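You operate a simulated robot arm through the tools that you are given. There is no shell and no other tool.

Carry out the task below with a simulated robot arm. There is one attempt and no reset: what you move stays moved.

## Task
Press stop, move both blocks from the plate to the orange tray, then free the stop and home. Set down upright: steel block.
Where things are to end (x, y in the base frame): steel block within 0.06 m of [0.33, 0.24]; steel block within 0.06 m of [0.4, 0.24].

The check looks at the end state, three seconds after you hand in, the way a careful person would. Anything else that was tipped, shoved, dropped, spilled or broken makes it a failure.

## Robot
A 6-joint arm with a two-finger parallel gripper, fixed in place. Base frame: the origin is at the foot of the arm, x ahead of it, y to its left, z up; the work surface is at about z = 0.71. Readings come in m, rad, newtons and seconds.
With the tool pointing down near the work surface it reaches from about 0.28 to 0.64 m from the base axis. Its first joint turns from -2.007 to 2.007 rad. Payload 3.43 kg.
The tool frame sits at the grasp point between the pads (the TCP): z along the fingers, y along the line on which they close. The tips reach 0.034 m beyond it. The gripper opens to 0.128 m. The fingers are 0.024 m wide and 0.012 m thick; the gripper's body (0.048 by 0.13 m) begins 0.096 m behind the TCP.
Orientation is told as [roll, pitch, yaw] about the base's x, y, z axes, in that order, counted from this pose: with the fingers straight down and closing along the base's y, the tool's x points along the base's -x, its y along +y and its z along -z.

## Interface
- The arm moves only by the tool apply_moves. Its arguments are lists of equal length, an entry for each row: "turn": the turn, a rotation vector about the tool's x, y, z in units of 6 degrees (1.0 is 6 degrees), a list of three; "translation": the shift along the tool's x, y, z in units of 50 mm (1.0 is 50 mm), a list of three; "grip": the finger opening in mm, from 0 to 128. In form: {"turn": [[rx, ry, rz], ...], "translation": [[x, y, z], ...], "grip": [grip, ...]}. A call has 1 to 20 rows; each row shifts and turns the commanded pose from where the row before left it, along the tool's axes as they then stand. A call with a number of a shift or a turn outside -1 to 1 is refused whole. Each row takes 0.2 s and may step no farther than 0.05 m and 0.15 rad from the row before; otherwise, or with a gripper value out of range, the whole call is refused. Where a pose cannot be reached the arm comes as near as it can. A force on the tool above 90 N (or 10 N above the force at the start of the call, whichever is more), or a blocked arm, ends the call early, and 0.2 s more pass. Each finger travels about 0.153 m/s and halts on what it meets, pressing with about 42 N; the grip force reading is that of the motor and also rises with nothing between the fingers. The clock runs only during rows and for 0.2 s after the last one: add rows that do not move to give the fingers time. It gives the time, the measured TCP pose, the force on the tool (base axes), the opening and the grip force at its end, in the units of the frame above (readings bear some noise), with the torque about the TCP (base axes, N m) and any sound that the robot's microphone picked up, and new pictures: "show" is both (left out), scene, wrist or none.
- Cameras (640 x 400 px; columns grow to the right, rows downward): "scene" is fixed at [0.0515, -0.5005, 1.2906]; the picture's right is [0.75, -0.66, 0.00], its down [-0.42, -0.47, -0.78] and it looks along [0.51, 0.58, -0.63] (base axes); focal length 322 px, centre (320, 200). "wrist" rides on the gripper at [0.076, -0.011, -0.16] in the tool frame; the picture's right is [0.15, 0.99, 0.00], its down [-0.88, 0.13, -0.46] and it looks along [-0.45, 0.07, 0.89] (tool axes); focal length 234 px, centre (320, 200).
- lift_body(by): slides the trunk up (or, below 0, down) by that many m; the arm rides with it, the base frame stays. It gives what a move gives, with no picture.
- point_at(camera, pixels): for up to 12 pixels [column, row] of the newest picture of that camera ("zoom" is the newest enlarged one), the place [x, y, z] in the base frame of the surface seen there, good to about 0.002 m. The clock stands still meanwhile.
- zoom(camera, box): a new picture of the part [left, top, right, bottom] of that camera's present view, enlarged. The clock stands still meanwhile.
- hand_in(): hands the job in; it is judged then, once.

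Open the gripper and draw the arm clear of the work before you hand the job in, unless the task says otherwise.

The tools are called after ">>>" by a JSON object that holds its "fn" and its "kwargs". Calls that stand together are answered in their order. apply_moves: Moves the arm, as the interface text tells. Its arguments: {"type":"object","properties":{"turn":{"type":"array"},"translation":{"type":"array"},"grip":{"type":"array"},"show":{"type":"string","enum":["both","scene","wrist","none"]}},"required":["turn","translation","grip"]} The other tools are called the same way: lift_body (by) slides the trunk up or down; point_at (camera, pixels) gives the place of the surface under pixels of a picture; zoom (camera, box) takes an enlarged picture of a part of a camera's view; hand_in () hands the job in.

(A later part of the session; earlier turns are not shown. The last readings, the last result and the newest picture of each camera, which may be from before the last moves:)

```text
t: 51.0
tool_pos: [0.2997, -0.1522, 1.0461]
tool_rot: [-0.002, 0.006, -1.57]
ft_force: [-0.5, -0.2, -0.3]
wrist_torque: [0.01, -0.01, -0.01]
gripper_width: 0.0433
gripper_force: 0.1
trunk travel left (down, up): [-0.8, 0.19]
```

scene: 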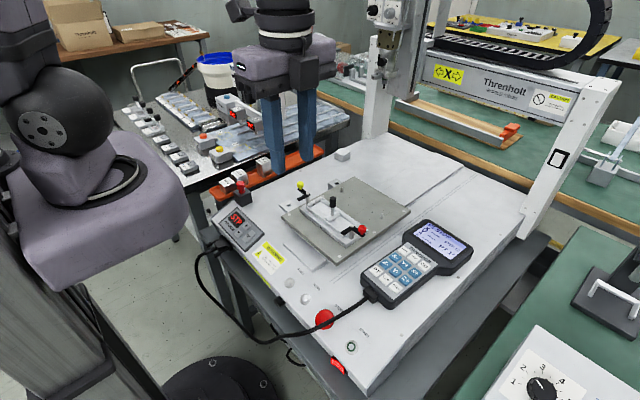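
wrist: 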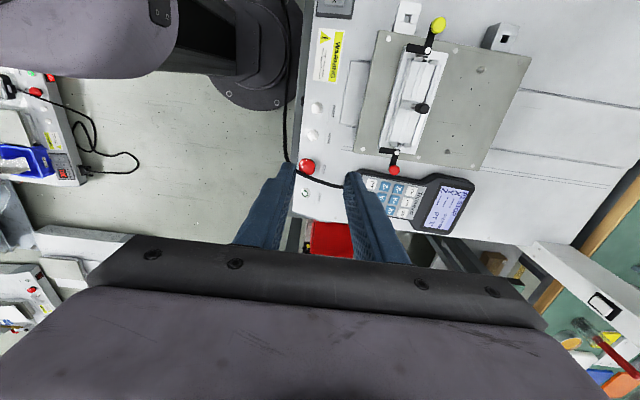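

Yaw is -1.57 as wanted. I lower the trunk 0.15 for reach with the tilt, while the tool stays high.

>>> {"fn": "lift_body", "kwargs": {"by": -0.15}}

>>> {"fn": "apply_moves", "kwargs": {"turn": [[-0.78, 0, 0], [-0.78, 0, 0], [-0.78, 0, 0], [-0.78, 0, 0], [0, 0, 0]], "translation": [[0, 0, 0], [0, 0, 0], [0, 0, 0], [0, 0, 0], [0, 0, 0]], "grip": [43, 43, 43, 43, 43], "show": "both"}}

```text
t: 52.7
tool_pos: [0.2993, -0.1506, 0.8964]
tool_rot: [-0.004, 0.007, -1.568]
ft_force: [-0.1, 0.2, -0.2]
wrist_torque: [-0.02, 0.0, -0.01]
gripper_width: 0.0429
gripper_force: 0.0
trunk travel left (down, up): [-0.65, 0.34]
```

```text
t: 53.9
tool_pos: [0.3, -0.1516, 0.8957]
tool_rot: [0.324, 0.006, -1.569]
ft_force: [-0.2, 0.8, 0.0]
wrist_torque: [0.03, 0.02, 0.04]
gripper_width: 0.0429
gripper_force: 0.1
trunk travel left (down, up): [-0.65, 0.34]
```

scene: 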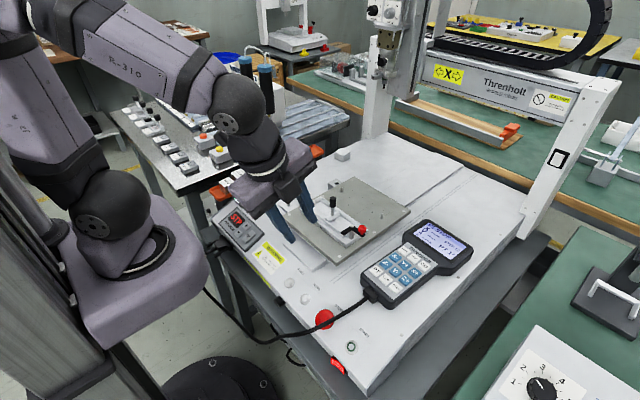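
wrist: 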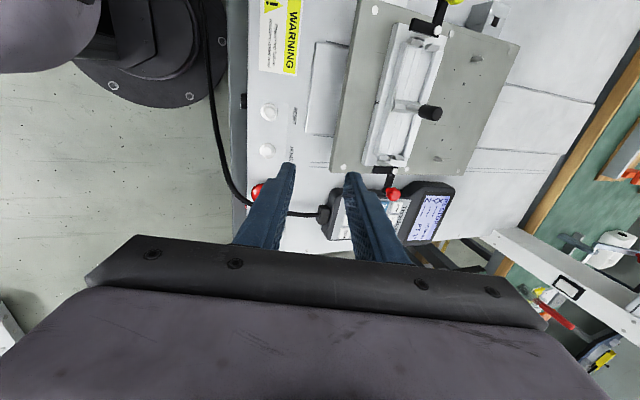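

Tilt is as planned. I move to about 50 mm off the grasp pose along the STOP axis, with an extra 8° turn so the fingers clear the cable.

>>> {"fn": "apply_moves", "kwargs": {"turn": [[0, 0, 0], [0, 0, 0], [0, 0, 0], [0, 0, 0], [0, 0, 0.667], [0, 0, 0.667], [0, 0, 0]], "translation": [[-0.422, -0.366, 0.4625], [-0.422, -0.366, 0.4625], [-0.422, -0.366, 0.4625], [-0.422, -0.366, 0.4625], [0, 0, 0], [0, 0, 0], [0, 0, 0]], "grip": [43, 43, 43, 43, 43, 43, 43], "show": "both"}}

>>> {"fn": "zoom", "kwargs": {"camera": "wrist", "box": [250, 130, 394, 220]}}

>>> {"fn": "zoom", "kwargs": {"camera": "scene", "box": [270, 265, 370, 340]}}

```text
t: 55.5
tool_pos: [0.2598, -0.2364, 0.7847]
tool_rot: [0.318, 0.053, -1.703]
ft_force: [-0.3, 0.0, -0.4]
wrist_torque: [0.02, -0.02, 0.01]
gripper_width: 0.0429
gripper_force: 0.1
trunk travel left (down, up): [-0.65, 0.34]
```

scene: 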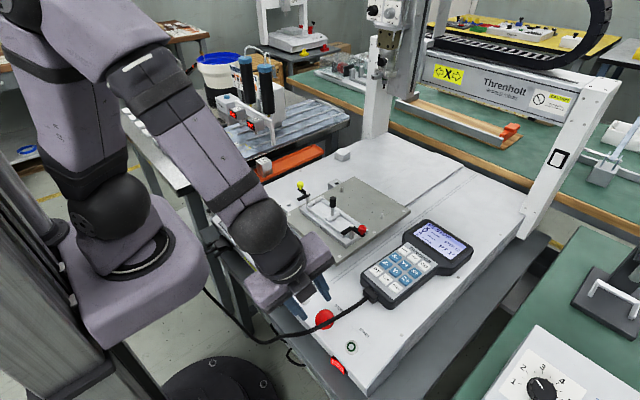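
wrist: 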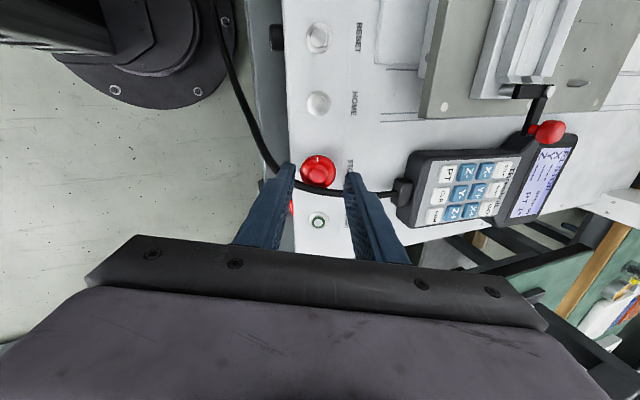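

```text
4.44 times, centred on (322, 175) of wrist
```

zoom: 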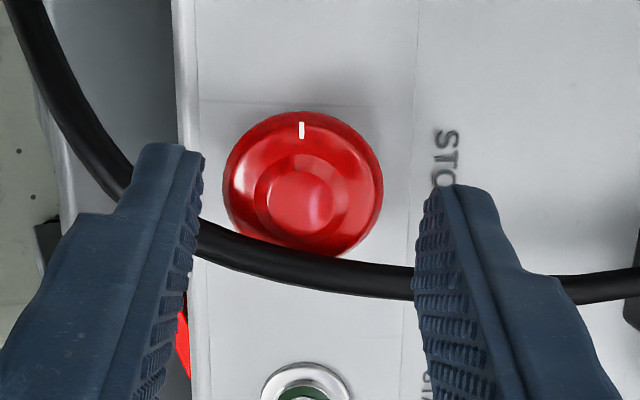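

```text
5.33 times, centred on (320, 302) of scene
```

zoom: 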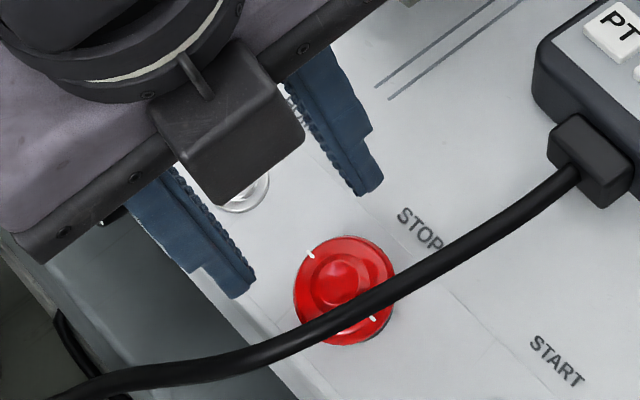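

The cap is between the fingers in view; the cable passes on the lower (-y) side. I read the finger tip positions to check where they will land relative to cap and cable.

>>> {"fn": "point_at", "kwargs": {"camera": "zoom", "pixels": [[320, 260], [280, 240], [300, 310], [200, 275], [165, 240], [255, 295], [240, 298], [352, 190], [385, 180], [370, 195], [310, 254], [373, 318]]}}

>>> {"fn": "point_at", "kwargs": {"camera": "wrist", "pixels": [[284, 164], [290, 163], [295, 166], [294, 175], [347, 175], [352, 173], [345, 185], [358, 176], [317, 175], [297, 183], [320, 188], [340, 194]]}}

```text
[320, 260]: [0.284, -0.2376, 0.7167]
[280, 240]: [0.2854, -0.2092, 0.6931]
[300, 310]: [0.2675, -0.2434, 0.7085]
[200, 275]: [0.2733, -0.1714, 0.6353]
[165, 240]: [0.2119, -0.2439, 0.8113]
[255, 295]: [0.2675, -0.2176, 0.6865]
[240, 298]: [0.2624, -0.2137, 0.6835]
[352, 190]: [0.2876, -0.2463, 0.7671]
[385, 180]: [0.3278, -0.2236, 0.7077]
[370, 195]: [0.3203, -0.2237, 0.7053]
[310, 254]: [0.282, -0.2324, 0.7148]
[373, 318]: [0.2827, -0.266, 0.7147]
```

```text
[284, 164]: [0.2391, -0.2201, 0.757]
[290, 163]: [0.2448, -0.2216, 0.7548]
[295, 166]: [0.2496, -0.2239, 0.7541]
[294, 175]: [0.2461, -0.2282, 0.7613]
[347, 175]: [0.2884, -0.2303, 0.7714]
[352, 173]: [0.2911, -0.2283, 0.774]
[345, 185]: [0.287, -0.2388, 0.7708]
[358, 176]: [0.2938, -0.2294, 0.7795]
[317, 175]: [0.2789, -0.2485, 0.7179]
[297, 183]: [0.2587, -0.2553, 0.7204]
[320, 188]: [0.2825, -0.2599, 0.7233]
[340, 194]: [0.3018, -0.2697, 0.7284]
```

Tips match the plan. I check the cable's run just outside the -x finger before descending.

>>> {"fn": "point_at", "kwargs": {"camera": "wrist", "pixels": [[277, 166], [274, 163], [271, 158], [268, 153], [264, 147], [260, 140], [299, 184], [303, 185], [307, 186], [312, 187], [330, 192], [336, 193]]}}

>>> {"fn": "point_at", "kwargs": {"camera": "scene", "pixels": [[315, 327], [310, 329], [305, 330], [300, 331], [296, 332], [290, 333], [284, 334], [320, 325], [325, 323], [330, 321], [335, 318], [340, 315]]}}

```text
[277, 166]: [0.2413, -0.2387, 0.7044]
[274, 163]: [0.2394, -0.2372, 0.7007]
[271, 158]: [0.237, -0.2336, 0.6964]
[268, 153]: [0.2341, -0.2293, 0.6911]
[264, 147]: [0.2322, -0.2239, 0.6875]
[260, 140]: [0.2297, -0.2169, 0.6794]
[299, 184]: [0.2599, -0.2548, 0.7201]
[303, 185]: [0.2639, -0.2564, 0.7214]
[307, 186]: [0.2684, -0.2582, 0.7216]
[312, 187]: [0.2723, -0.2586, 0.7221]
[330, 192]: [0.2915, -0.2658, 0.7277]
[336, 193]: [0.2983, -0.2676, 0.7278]
```

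```text
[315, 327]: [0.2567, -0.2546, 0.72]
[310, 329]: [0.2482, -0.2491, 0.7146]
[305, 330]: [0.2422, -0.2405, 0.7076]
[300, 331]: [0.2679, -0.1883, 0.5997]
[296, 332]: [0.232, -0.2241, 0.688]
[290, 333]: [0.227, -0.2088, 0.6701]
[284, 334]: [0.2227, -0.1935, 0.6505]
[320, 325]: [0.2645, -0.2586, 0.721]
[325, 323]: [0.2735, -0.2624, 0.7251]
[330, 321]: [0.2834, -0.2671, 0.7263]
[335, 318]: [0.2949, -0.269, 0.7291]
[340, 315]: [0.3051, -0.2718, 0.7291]
```

The cable is ~1 mm nearer than assumed on that side, so I add 2° of turn and ~1 mm offset, narrow the opening to 42 mm, and descend 35 mm.

>>> {"fn": "apply_moves", "kwargs": {"turn": [[0, 0, 0.333], [0, 0, 0], [0, 0, 0], [0, 0, 0]], "translation": [[0.02, 0.03, 0], [0, 0, 0.35], [0, 0, 0.35], [0, 0, 0]], "grip": [42, 42, 42, 42], "show": "both"}}

>>> {"fn": "zoom", "kwargs": {"camera": "wrist", "box": [250, 130, 394, 220]}}

>>> {"fn": "zoom", "kwargs": {"camera": "scene", "box": [270, 265, 370, 340]}}

```text
t: 56.5
tool_pos: [0.2718, -0.2342, 0.7517]
tool_rot: [0.317, 0.064, -1.737]
ft_force: [0.0, 0.9, -0.1]
wrist_torque: [0.01, 0.0, -0.02]
gripper_width: 0.042
gripper_force: 0.0
trunk travel left (down, up): [-0.65, 0.34]
```

scene: 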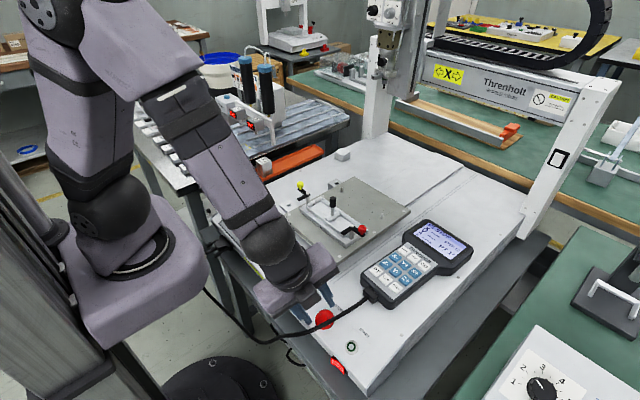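
wrist: 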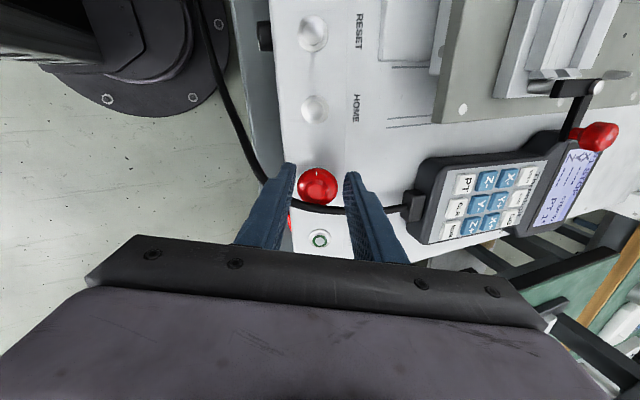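

```text
4.44 times, centred on (322, 175) of wrist
```

zoom: 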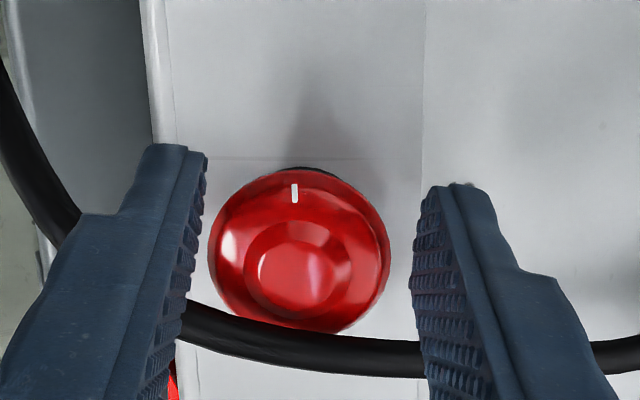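

```text
5.33 times, centred on (320, 302) of scene
```

zoom: 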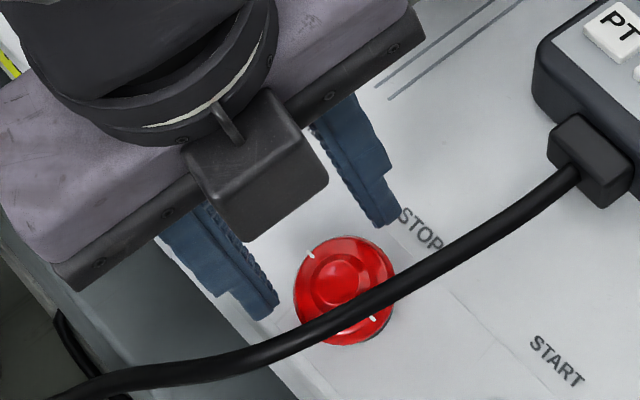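

The cap is centred between the fingers (within ~1 mm). I descend another 10 mm in two steps and check force and picture.

>>> {"fn": "apply_moves", "kwargs": {"turn": [[0, 0, 0], [0, 0, 0], [0, 0, 0]], "translation": [[0, 0, 0.1], [0, 0, 0.1], [0, 0, 0]], "grip": [42, 42, 42], "show": "both"}}

>>> {"fn": "zoom", "kwargs": {"camera": "wrist", "box": [250, 140, 394, 230]}}

>>> {"fn": "zoom", "kwargs": {"camera": "scene", "box": [270, 265, 370, 340]}}

```text
t: 57.3
tool_pos: [0.2759, -0.2339, 0.7415]
tool_rot: [0.318, 0.062, -1.734]
ft_force: [0.0, -0.5, -0.4]
wrist_torque: [-0.02, 0.01, -0.01]
gripper_width: 0.0421
gripper_force: 0.0
trunk travel left (down, up): [-0.65, 0.34]
```

scene: 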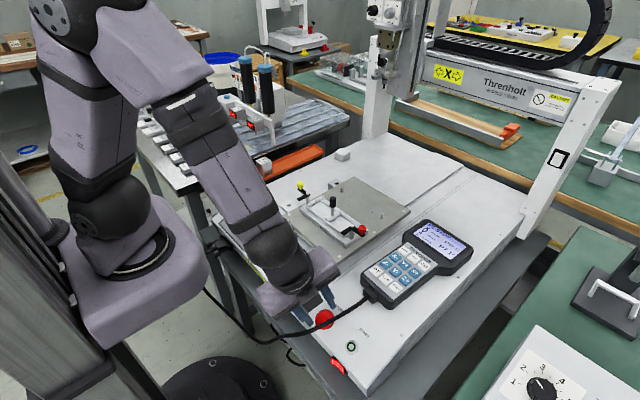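
wrist: 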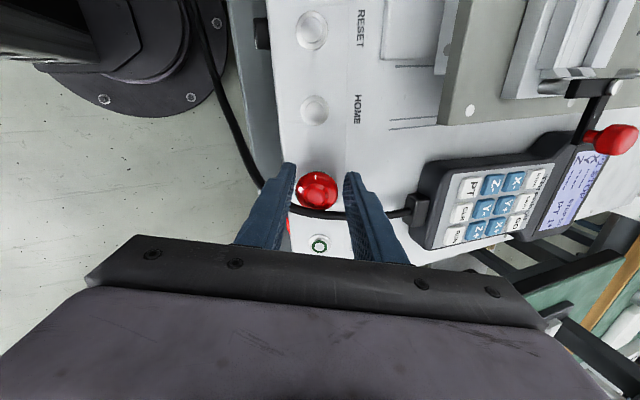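

```text
4.44 times, centred on (322, 185) of wrist
```

zoom: 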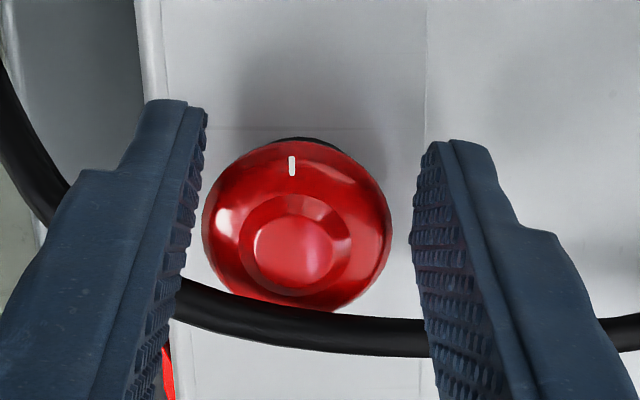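

```text
5.33 times, centred on (320, 302) of scene
```

zoom: 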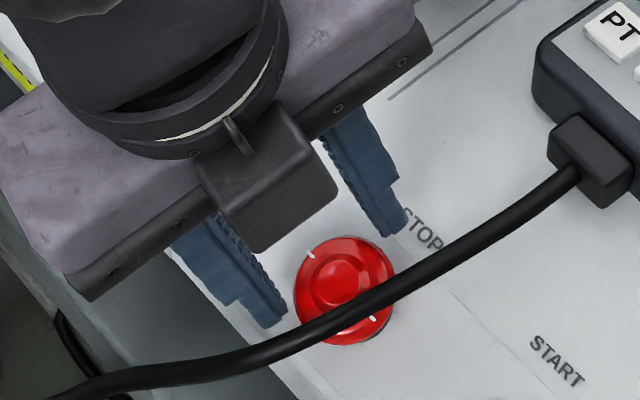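

No contact force and the fingers straddle the cap. I go 5 mm further and then close gently on the rim.

>>> {"fn": "apply_moves", "kwargs": {"turn": [[0, 0, 0], [0, 0, 0], [0, 0, 0]], "translation": [[0, 0, 0.06], [0, 0, 0.04], [0, 0, 0]], "grip": [42, 42, 42], "show": "none"}}

>>> {"fn": "apply_moves", "kwargs": {"turn": [[0, 0, 0], [0, 0, 0], [0, 0, 0]], "translation": [[0, 0, 0], [0, 0, 0], [0, 0, 0]], "grip": [38, 34, 32], "show": "both"}}

>>> {"fn": "zoom", "kwargs": {"camera": "wrist", "box": [250, 140, 394, 230]}}

>>> {"fn": "zoom", "kwargs": {"camera": "scene", "box": [270, 265, 370, 340]}}

```text
t: 58.1
tool_pos: [0.2768, -0.2335, 0.7377]
tool_rot: [0.318, 0.062, -1.736]
ft_force: [-0.1, 0.7, 0.7]
wrist_torque: [0.03, -0.03, 0.0]
gripper_width: 0.0422
gripper_force: 0.1
trunk travel left (down, up): [-0.65, 0.34]
```

```text
t: 58.9
tool_pos: [0.2762, -0.233, 0.7373]
tool_rot: [0.317, 0.065, -1.733]
ft_force: [-8.7, 2.0, -4.1]
wrist_torque: [0.05, 0.02, -0.13]
gripper_width: 0.0378
gripper_force: 45.0
trunk travel left (down, up): [-0.65, 0.34]
```

scene: 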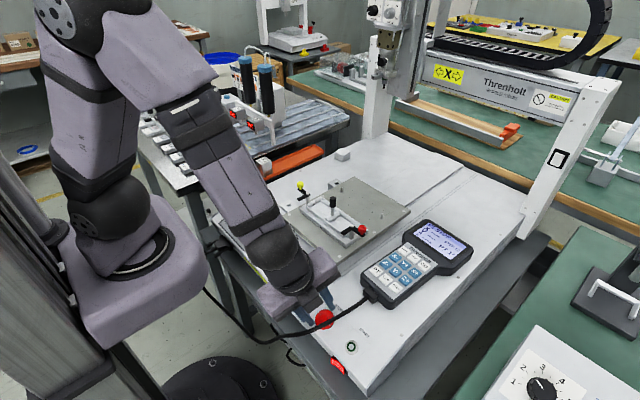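
wrist: 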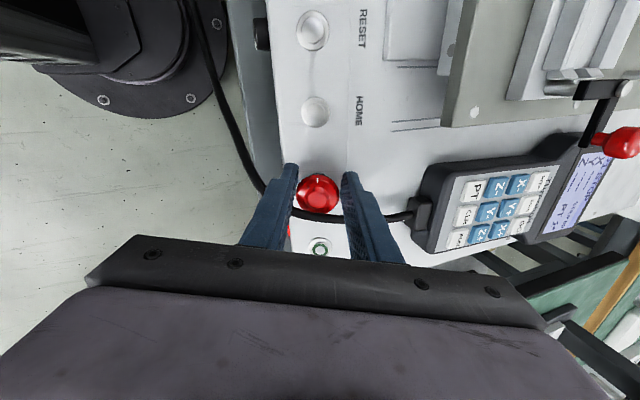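

```text
4.44 times, centred on (322, 185) of wrist
```

zoom: 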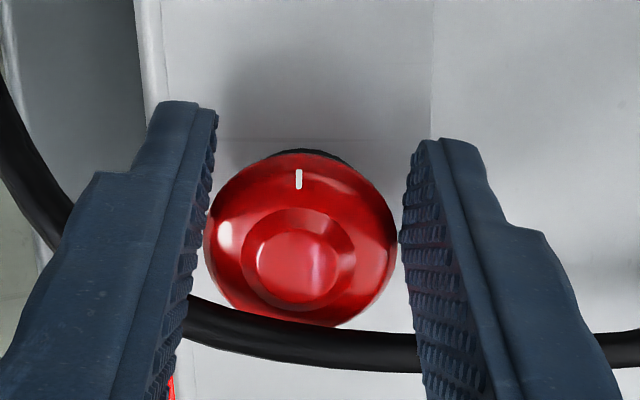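

```text
5.33 times, centred on (320, 302) of scene
```

zoom: 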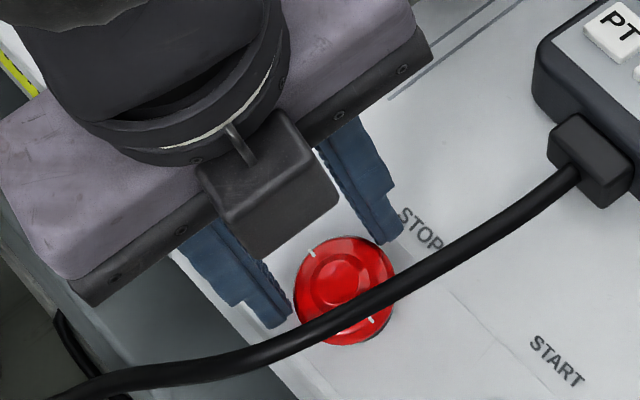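

The rim is gripped (37.8 mm, 45 N motor). Before twisting I check where the finger edges sit on the cap.

>>> {"fn": "point_at", "kwargs": {"camera": "zoom", "pixels": [[378, 236], [372, 225], [385, 240], [283, 320], [276, 314], [270, 322], [285, 300], [365, 200], [312, 253], [373, 319], [335, 290], [395, 235]]}}

>>> {"fn": "point_at", "kwargs": {"camera": "wrist", "pixels": [[297, 167], [296, 180], [293, 190], [344, 174], [342, 185], [341, 195], [317, 180], [297, 195], [338, 195], [294, 205], [344, 215], [318, 214]]}}

```text
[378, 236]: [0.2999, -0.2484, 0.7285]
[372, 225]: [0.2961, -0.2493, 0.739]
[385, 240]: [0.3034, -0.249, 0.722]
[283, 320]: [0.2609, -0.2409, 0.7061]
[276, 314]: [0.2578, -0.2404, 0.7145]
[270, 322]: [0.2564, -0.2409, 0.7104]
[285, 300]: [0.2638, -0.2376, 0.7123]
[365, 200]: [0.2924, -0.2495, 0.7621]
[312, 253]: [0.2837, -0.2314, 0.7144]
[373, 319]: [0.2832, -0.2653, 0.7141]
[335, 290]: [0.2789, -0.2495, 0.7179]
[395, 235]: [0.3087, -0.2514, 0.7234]
```

```text
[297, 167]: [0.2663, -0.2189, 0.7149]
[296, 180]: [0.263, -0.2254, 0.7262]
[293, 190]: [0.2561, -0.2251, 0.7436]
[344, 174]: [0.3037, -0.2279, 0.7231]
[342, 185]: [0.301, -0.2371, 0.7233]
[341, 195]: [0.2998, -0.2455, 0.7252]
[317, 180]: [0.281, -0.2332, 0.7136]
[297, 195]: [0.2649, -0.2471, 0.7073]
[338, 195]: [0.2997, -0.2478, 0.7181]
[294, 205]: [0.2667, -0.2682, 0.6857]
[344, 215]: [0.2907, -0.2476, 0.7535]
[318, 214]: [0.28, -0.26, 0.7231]
```

The finger edges sit about 3 mm past the cap's widest line, so I open slightly to 40 mm, shift 2.5 mm toward -y and 0.5 mm toward -x, and grip again.

>>> {"fn": "apply_moves", "kwargs": {"turn": [[0, 0, 0], [0, 0, 0], [0, 0, 0]], "translation": [[0, 0, 0], [-0.05, -0.01, 0], [0, 0, 0]], "grip": [40.5, 40.5, 40.5], "show": "none"}}

>>> {"fn": "apply_moves", "kwargs": {"turn": [[0, 0, 0], [0, 0, 0], [0, 0, 0]], "translation": [[0, 0, 0], [0, 0, 0], [0, 0, 0]], "grip": [37, 33, 30], "show": "both"}}

>>> {"fn": "zoom", "kwargs": {"camera": "scene", "box": [270, 265, 370, 340]}}

```text
t: 59.7
tool_pos: [0.2761, -0.2357, 0.7377]
tool_rot: [0.32, 0.061, -1.737]
ft_force: [-1.4, 1.1, -0.2]
wrist_torque: [0.03, 0.02, -0.02]
gripper_width: 0.0411
gripper_force: 0.9
trunk travel left (down, up): [-0.65, 0.34]
```

```text
t: 60.5
tool_pos: [0.276, -0.2364, 0.7377]
tool_rot: [0.317, 0.064, -1.733]
ft_force: [-6.6, -1.1, -2.0]
wrist_torque: [-0.2, -0.05, -0.19]
gripper_width: 0.0381
gripper_force: 44.7
trunk travel left (down, up): [-0.65, 0.34]
```

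scene: 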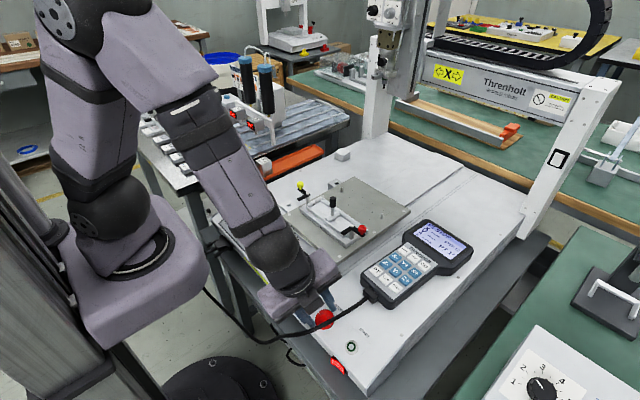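
wrist: 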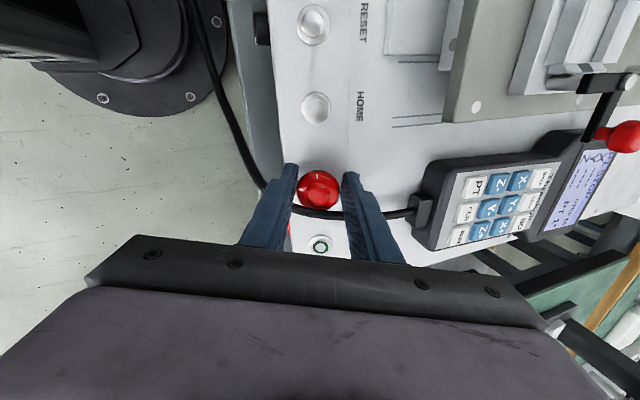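

```text
5.33 times, centred on (320, 302) of scene
```

zoom: 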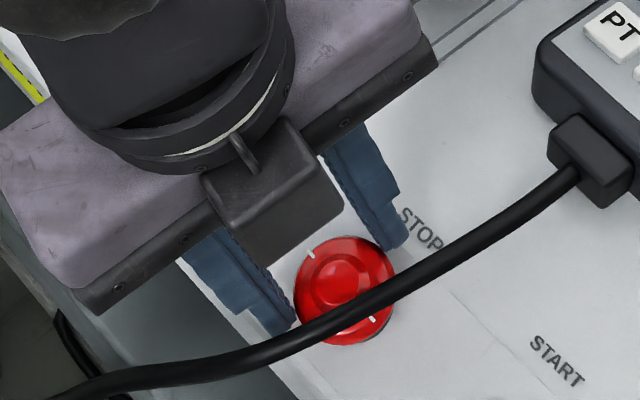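

The grip is now centred at the widest line (38.1 mm). I twist clockwise 12° about the cap's axis in small steps and look at the white mark.

>>> {"fn": "apply_moves", "kwargs": {"turn": [[0, 0, 0.667], [0, 0, 0.667], [0, 0, 0.667], [0, 0, 0]], "translation": [[-0.0006, 0.017, 0], [-0.0006, 0.017, 0], [-0.0006, 0.017, 0], [0, 0, 0]], "grip": [30, 30, 30, 30], "show": "both"}}

>>> {"fn": "zoom", "kwargs": {"camera": "wrist", "box": [250, 140, 394, 230]}}

>>> {"fn": "zoom", "kwargs": {"camera": "scene", "box": [270, 265, 370, 340]}}

```text
t: 61.5
tool_pos: [0.2782, -0.238, 0.7381]
tool_rot: [0.299, 0.128, -1.936]
ft_force: [-6.3, 1.5, -2.1]
wrist_torque: [0.64, -0.38, 0.14]
gripper_width: 0.0381
gripper_force: 44.9
trunk travel left (down, up): [-0.65, 0.34]
```

scene: 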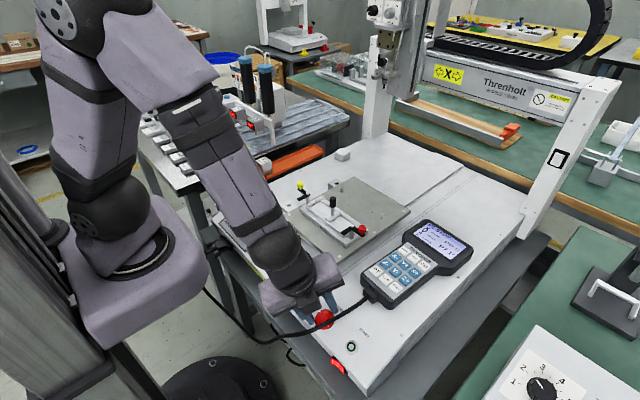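
wrist: 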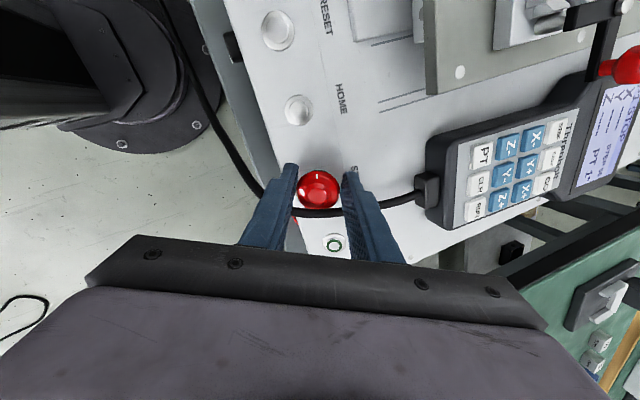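

```text
4.44 times, centred on (322, 185) of wrist
```

zoom: 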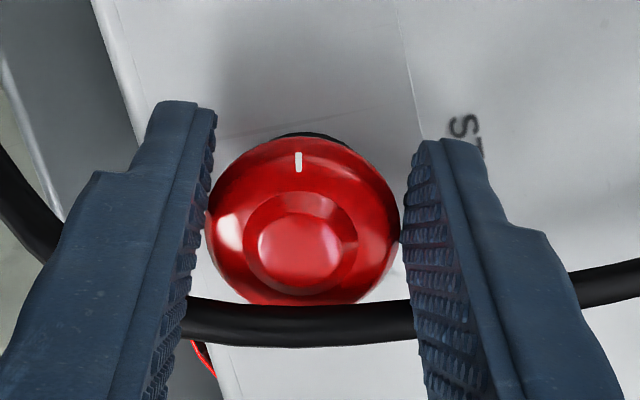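

```text
5.33 times, centred on (320, 302) of scene
```

zoom: 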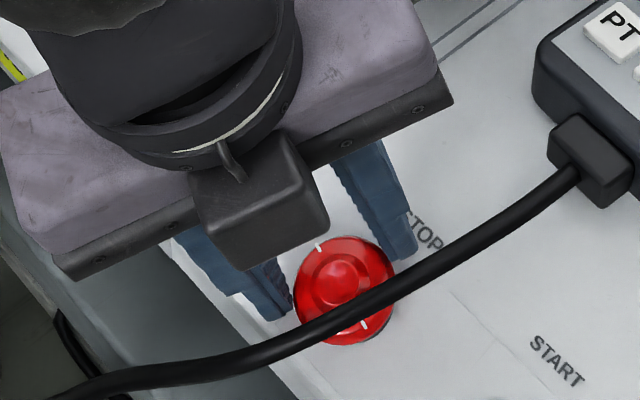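

The mark turns with the fingers (scene mark moved from (310,253) to (318,247) in the zoom). I twist another 8° and watch for release or cable contact.

>>> {"fn": "apply_moves", "kwargs": {"turn": [[0, 0, 0.667], [0, 0, 0.667], [0, 0, 0]], "translation": [[-0.0006, 0.017, 0], [-0.0006, 0.017, 0], [0, 0, 0]], "grip": [30, 30, 30], "show": "both"}}

>>> {"fn": "zoom", "kwargs": {"camera": "wrist", "box": [250, 140, 394, 230]}}

>>> {"fn": "zoom", "kwargs": {"camera": "scene", "box": [290, 280, 380, 340]}}

```text
t: 62.3
tool_pos: [0.2793, -0.2378, 0.7388]
tool_rot: [0.281, 0.168, -2.071]
ft_force: [-8.3, 1.6, -6.6]
wrist_torque: [0.51, -0.23, 0.05]
gripper_width: 0.0383
gripper_force: 44.4
trunk travel left (down, up): [-0.65, 0.34]
```

scene: 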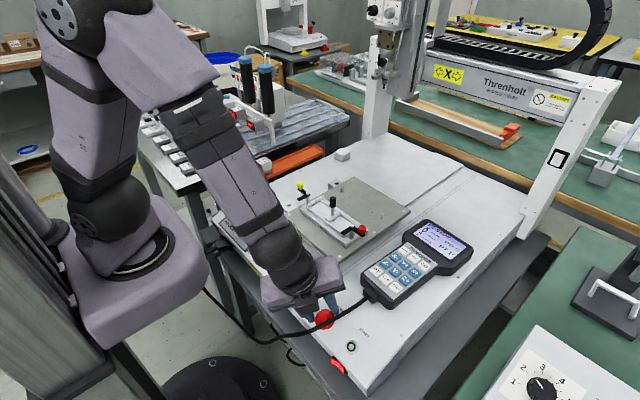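
wrist: 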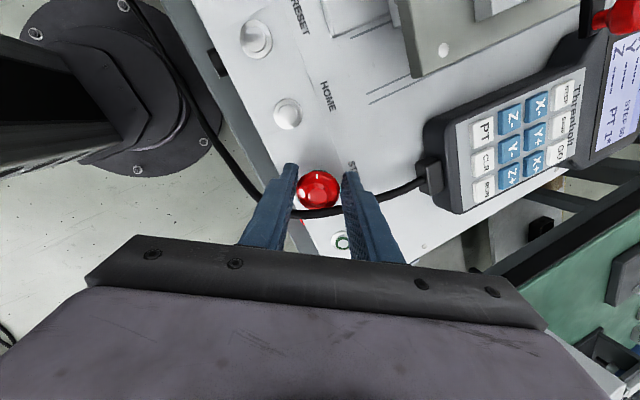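

```text
4.44 times, centred on (322, 185) of wrist
```

zoom: 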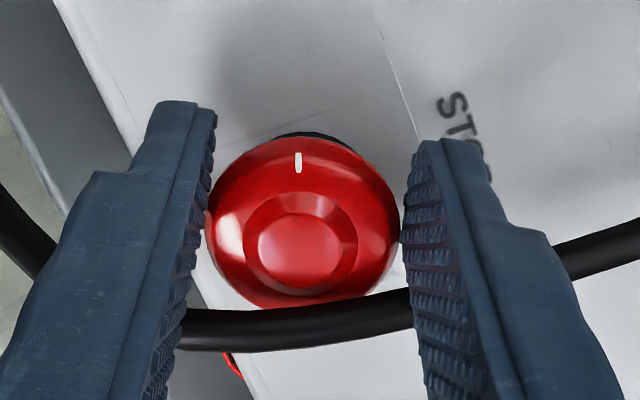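

```text
6.67 times, centred on (335, 310) of scene
```

zoom: 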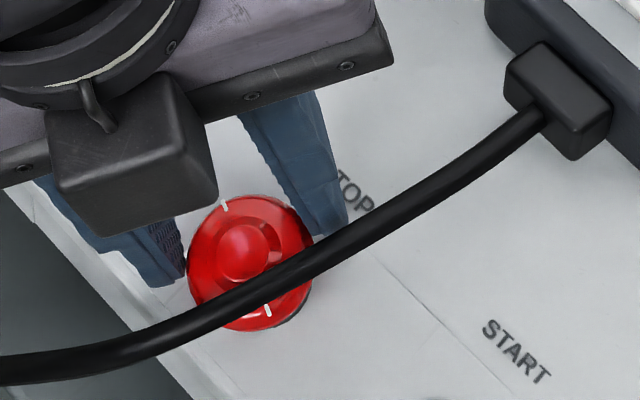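

Twisted 20° so far with no release yet; the +x finger comes close to the cable near zoom (345,228). I measure the remaining gap.

>>> {"fn": "point_at", "kwargs": {"camera": "zoom", "pixels": [[345, 218], [335, 228], [325, 228], [340, 200], [350, 236], [340, 242], [330, 248], [360, 232], [224, 205], [267, 310], [345, 245], [335, 252]]}}

>>> {"fn": "zoom", "kwargs": {"camera": "scene", "box": [325, 300, 349, 318]}}

```text
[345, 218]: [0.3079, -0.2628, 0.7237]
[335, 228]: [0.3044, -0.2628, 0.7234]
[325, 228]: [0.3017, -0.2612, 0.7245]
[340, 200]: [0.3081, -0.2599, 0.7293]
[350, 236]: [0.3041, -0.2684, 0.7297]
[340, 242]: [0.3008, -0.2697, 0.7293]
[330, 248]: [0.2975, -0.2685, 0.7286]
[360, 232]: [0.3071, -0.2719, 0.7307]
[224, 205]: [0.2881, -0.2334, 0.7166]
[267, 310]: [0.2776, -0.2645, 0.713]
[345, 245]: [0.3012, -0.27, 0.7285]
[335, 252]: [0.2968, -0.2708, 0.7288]
```

```text
16.00 times, centred on (337, 309) of scene
```

zoom: 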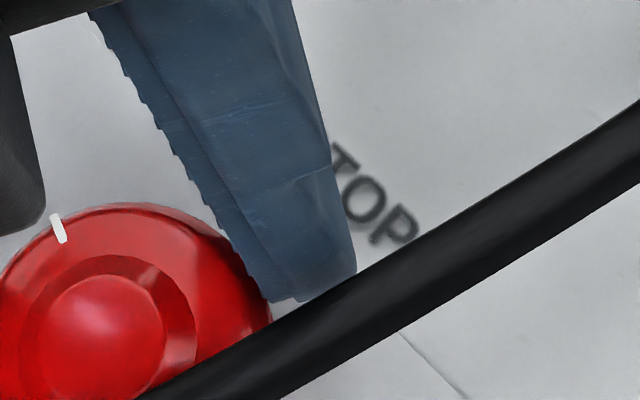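

The gap to the cable is about 2 mm. I twist 3° more and then check whether it releases.

>>> {"fn": "apply_moves", "kwargs": {"turn": [[0, 0, 0.5], [0, 0, 0]], "translation": [[-0.0004, 0.0128, 0], [0, 0, 0]], "grip": [30, 30], "show": "scene"}}

>>> {"fn": "zoom", "kwargs": {"camera": "scene", "box": [305, 290, 365, 335]}}

>>> {"fn": "zoom", "kwargs": {"camera": "scene", "box": [400, 210, 480, 270]}}

```text
t: 62.9
tool_pos: [0.2799, -0.2372, 0.7392]
tool_rot: [0.271, 0.182, -2.121]
ft_force: [-10.8, 2.3, -7.6]
wrist_torque: [0.46, -0.19, 0.07]
gripper_width: 0.0384
gripper_force: 44.9
trunk travel left (down, up): [-0.65, 0.34]
```

scene: 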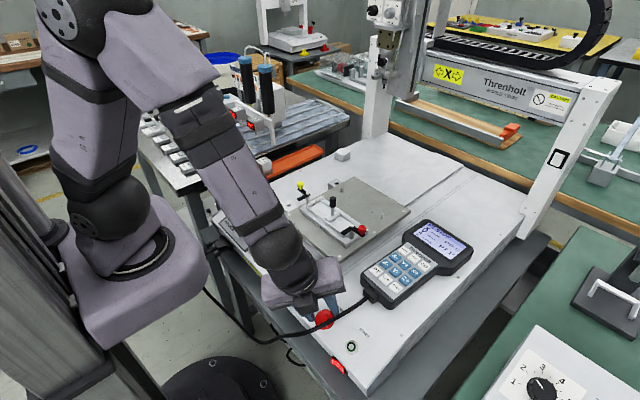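

```text
8.89 times, centred on (335, 312) of scene
```

zoom: 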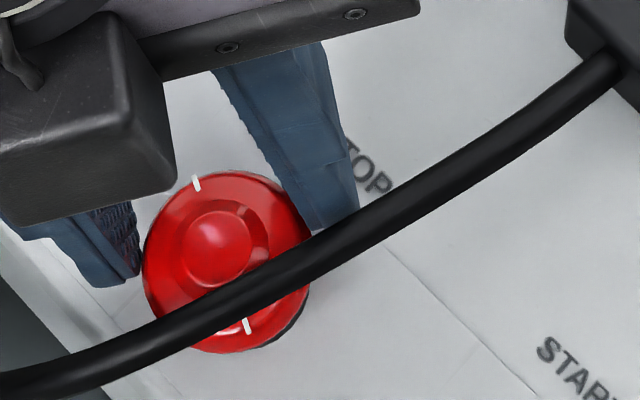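

```text
6.67 times, centred on (440, 240) of scene
```

zoom: 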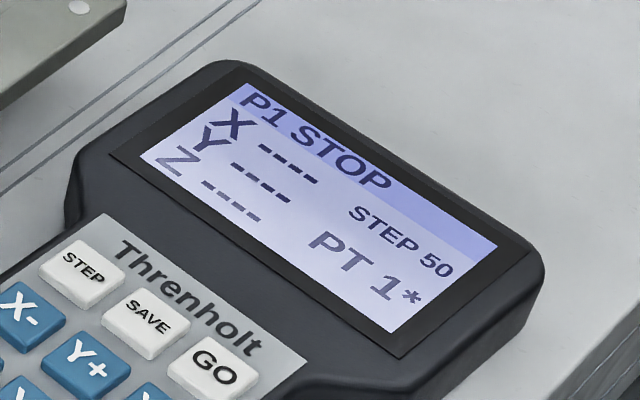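

Still "P1 STOP". I open the fingers slightly to see whether the cap stays turned (to allow a ratcheting re-grip) or springs back.

>>> {"fn": "apply_moves", "kwargs": {"turn": [[0, 0, 0], [0, 0, 0]], "translation": [[0, 0, 0], [0, 0, 0]], "grip": [41.5, 41.5], "show": "both"}}

>>> {"fn": "zoom", "kwargs": {"camera": "scene", "box": [305, 290, 365, 335]}}

>>> {"fn": "zoom", "kwargs": {"camera": "wrist", "box": [250, 140, 394, 230]}}

```text
t: 63.5
tool_pos: [0.2813, -0.2402, 0.7393]
tool_rot: [0.274, 0.179, -2.122]
ft_force: [-1.7, 0.7, -0.3]
wrist_torque: [0.0, 0.07, 0.02]
gripper_width: 0.0426
gripper_force: 0.7
trunk travel left (down, up): [-0.65, 0.34]
```

scene: 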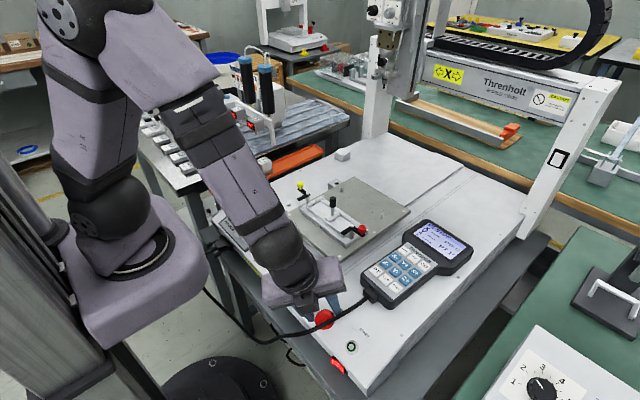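
wrist: 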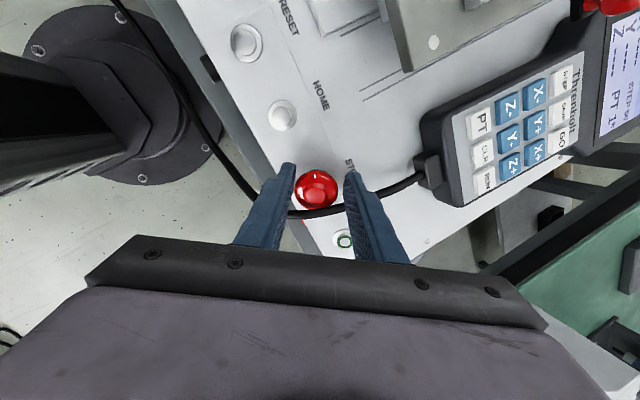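

```text
8.89 times, centred on (335, 312) of scene
```

zoom: 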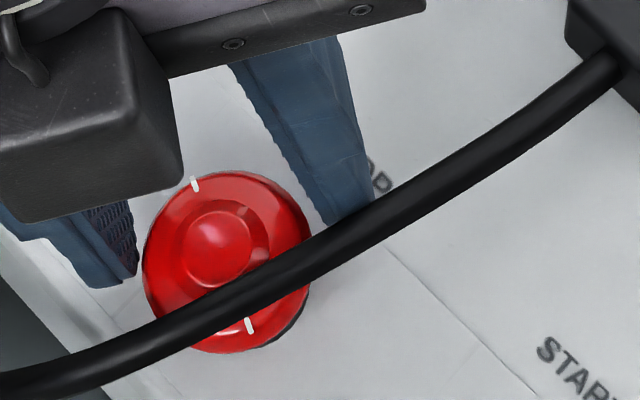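

```text
4.44 times, centred on (322, 185) of wrist
```

zoom: 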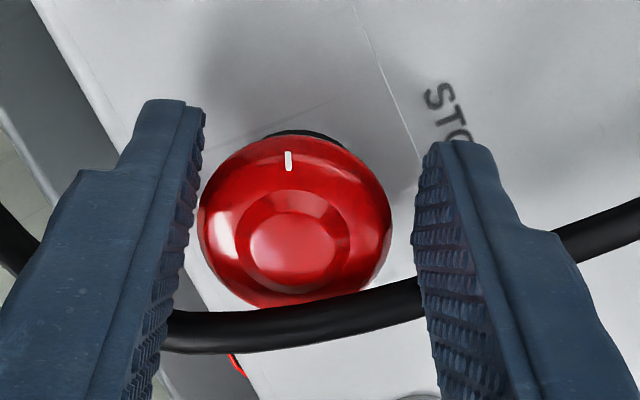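

The cap stays turned after releasing the grip. I wait a moment to confirm it does not creep back.

>>> {"fn": "apply_moves", "kwargs": {"turn": [[0, 0, 0], [0, 0, 0], [0, 0, 0], [0, 0, 0]], "translation": [[0, 0, 0], [0, 0, 0], [0, 0, 0], [0, 0, 0]], "grip": [42, 42, 42, 42], "show": "both"}}

>>> {"fn": "zoom", "kwargs": {"camera": "scene", "box": [305, 290, 365, 335]}}

>>> {"fn": "point_at", "kwargs": {"camera": "zoom", "pixels": [[196, 185], [249, 326], [195, 183], [250, 328], [218, 240], [362, 200], [350, 215], [330, 225], [378, 205], [366, 214], [350, 223], [130, 265]]}}

```text
t: 64.5
tool_pos: [0.2812, -0.2379, 0.7384]
tool_rot: [0.271, 0.179, -2.121]
ft_force: [-2.1, 0.5, 0.0]
wrist_torque: [0.0, 0.03, 0.0]
gripper_width: 0.0422
gripper_force: 0.7
trunk travel left (down, up): [-0.65, 0.34]
```

scene: 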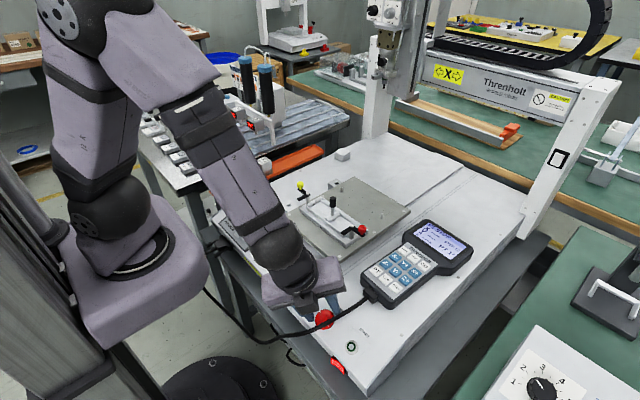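
wrist: 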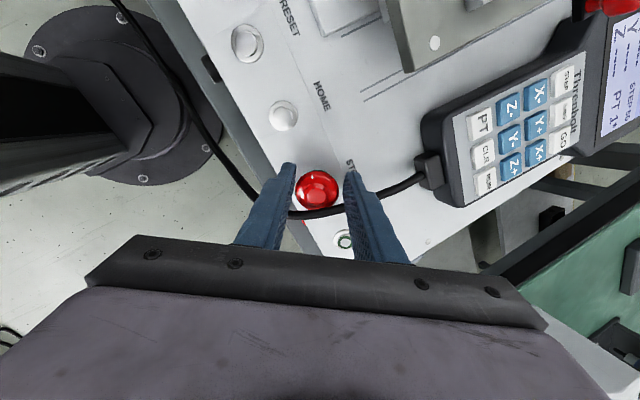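

```text
8.89 times, centred on (335, 312) of scene
```

zoom: 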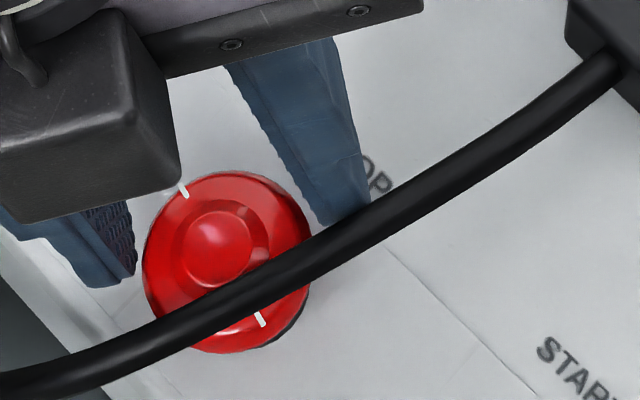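

```text
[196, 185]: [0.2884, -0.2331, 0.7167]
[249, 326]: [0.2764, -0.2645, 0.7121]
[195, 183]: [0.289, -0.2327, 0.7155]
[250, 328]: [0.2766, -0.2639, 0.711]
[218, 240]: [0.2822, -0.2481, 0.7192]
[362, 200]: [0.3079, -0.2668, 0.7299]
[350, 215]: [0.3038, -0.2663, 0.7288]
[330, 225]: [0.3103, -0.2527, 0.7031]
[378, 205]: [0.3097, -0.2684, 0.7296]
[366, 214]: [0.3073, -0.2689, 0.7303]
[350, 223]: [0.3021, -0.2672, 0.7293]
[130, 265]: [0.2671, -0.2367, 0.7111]
```

The cap creeps back slowly (mark now at (184,190)), so a return spring needs one continuous larger twist than the cable allows with this grip. I turn the open fingers back and rise off the cap, to instead roll the cap from its free (+y) side.

>>> {"fn": "apply_moves", "kwargs": {"turn": [[0, 0, -0.667], [0, 0, -0.667], [0, 0, -0.667], [0, 0, -0.667], [0, 0, 0], [0, 0, 0], [0, 0, 0], [0, 0, 0], [0, 0, 0]], "translation": [[-0.0006, -0.017, 0], [-0.0006, -0.017, 0], [-0.0006, -0.017, 0], [-0.0006, -0.017, 0], [0, 0, -0.2], [0, 0, -0.5], [0, 0, -0.5], [0.4, 0, 0], [0, 0, 0]], "grip": [42, 42, 42, 42, 42, 42, 42, 42, 42], "show": "both"}}

>>> {"fn": "zoom", "kwargs": {"camera": "scene", "box": [300, 285, 364, 325]}}

>>> {"fn": "zoom", "kwargs": {"camera": "wrist", "box": [250, 140, 394, 230]}}

```text
t: 66.5
tool_pos: [0.2637, -0.2167, 0.7962]
tool_rot: [0.311, 0.1, -1.852]
ft_force: [1.0, 0.3, -0.2]
wrist_torque: [0.01, 0.02, -0.01]
gripper_width: 0.0413
gripper_force: 0.3
trunk travel left (down, up): [-0.65, 0.34]
```

scene: 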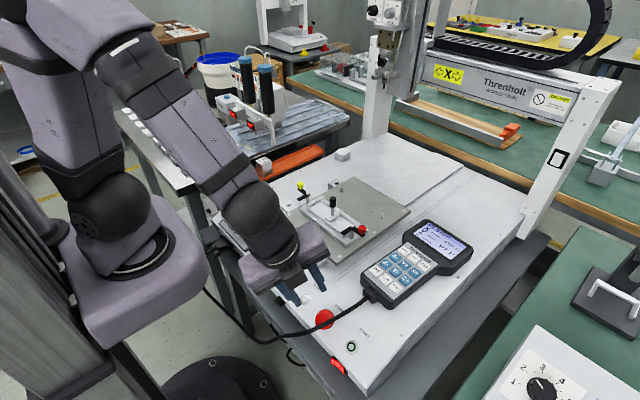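
wrist: 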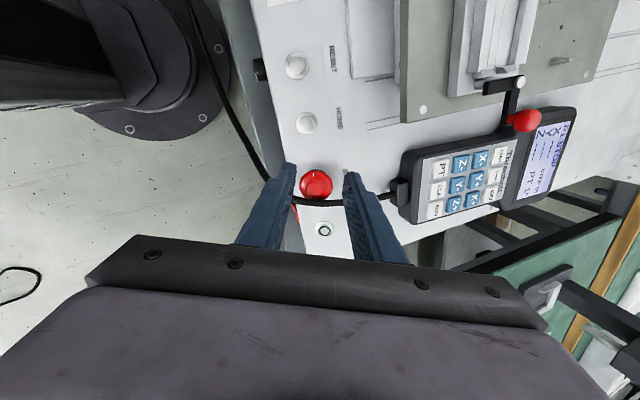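

```text
10.00 times, centred on (332, 305) of scene
```

zoom: 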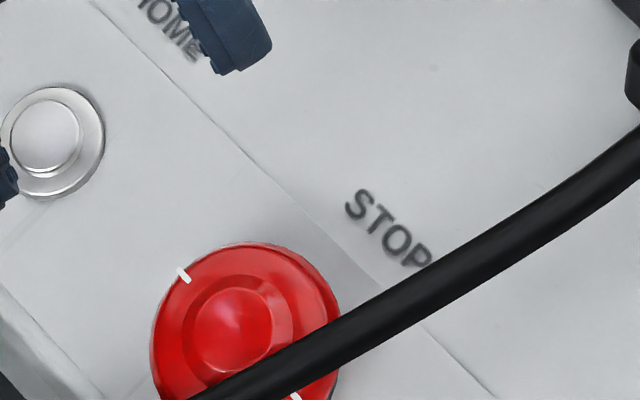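

```text
4.44 times, centred on (322, 185) of wrist
```

zoom: 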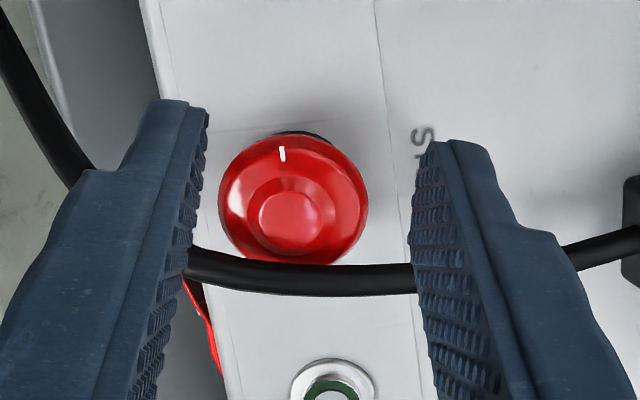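

The cap is still latched and the mark is turning back. I turn the tool back to square with the slope, close the fingers into a post, and position 50 mm above the cap's +y side.

>>> {"fn": "apply_moves", "kwargs": {"turn": [[0, 0, -0.9], [0, 0, -0.9], [0, 0, -0.89], [0, 0, 0], [0, 0, 0]], "translation": [[0, 0, -0.2], [0, 0, 0], [0, 0, 0], [0.08, -0.353, 0.452], [0, 0, 0]], "grip": [20, 0, 0, 0, 0], "show": "both"}}

>>> {"fn": "zoom", "kwargs": {"camera": "scene", "box": [290, 275, 370, 330]}}

```text
t: 67.7
tool_pos: [0.2509, -0.2127, 0.7776]
tool_rot: [0.323, 0.011, -1.582]
ft_force: [-0.2, 0.3, 0.5]
wrist_torque: [-0.02, -0.02, 0.06]
gripper_width: 0.0
gripper_force: 33.4
trunk travel left (down, up): [-0.65, 0.34]
```

scene: 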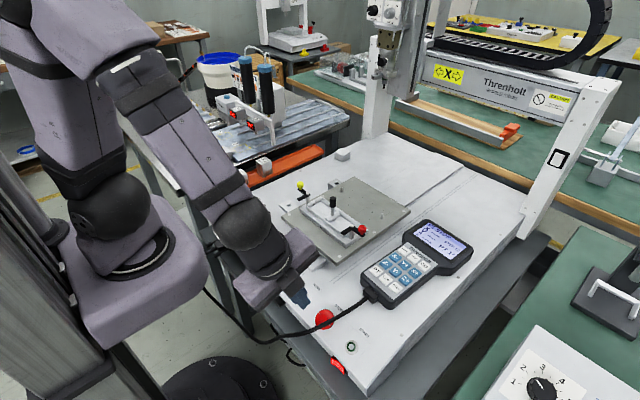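
wrist: 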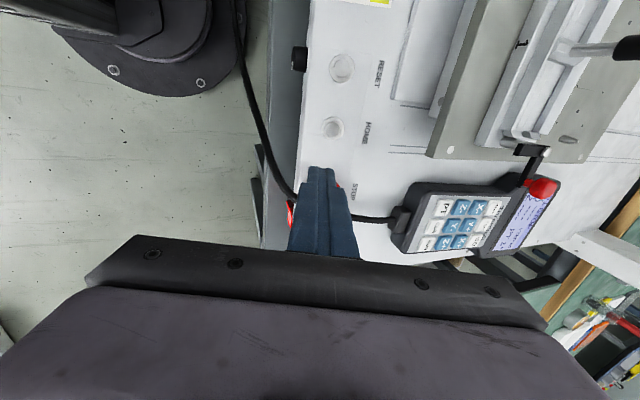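

```text
7.27 times, centred on (330, 302) of scene
```

zoom: 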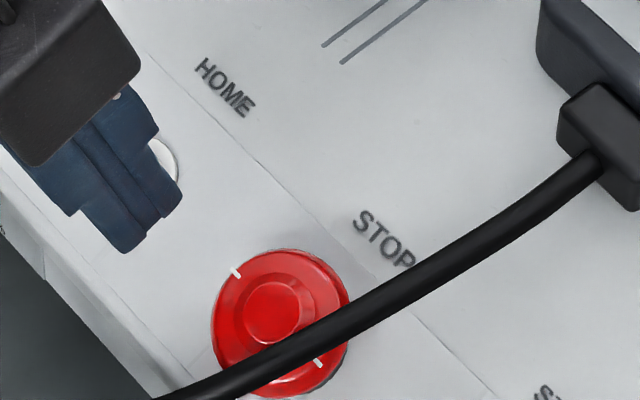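

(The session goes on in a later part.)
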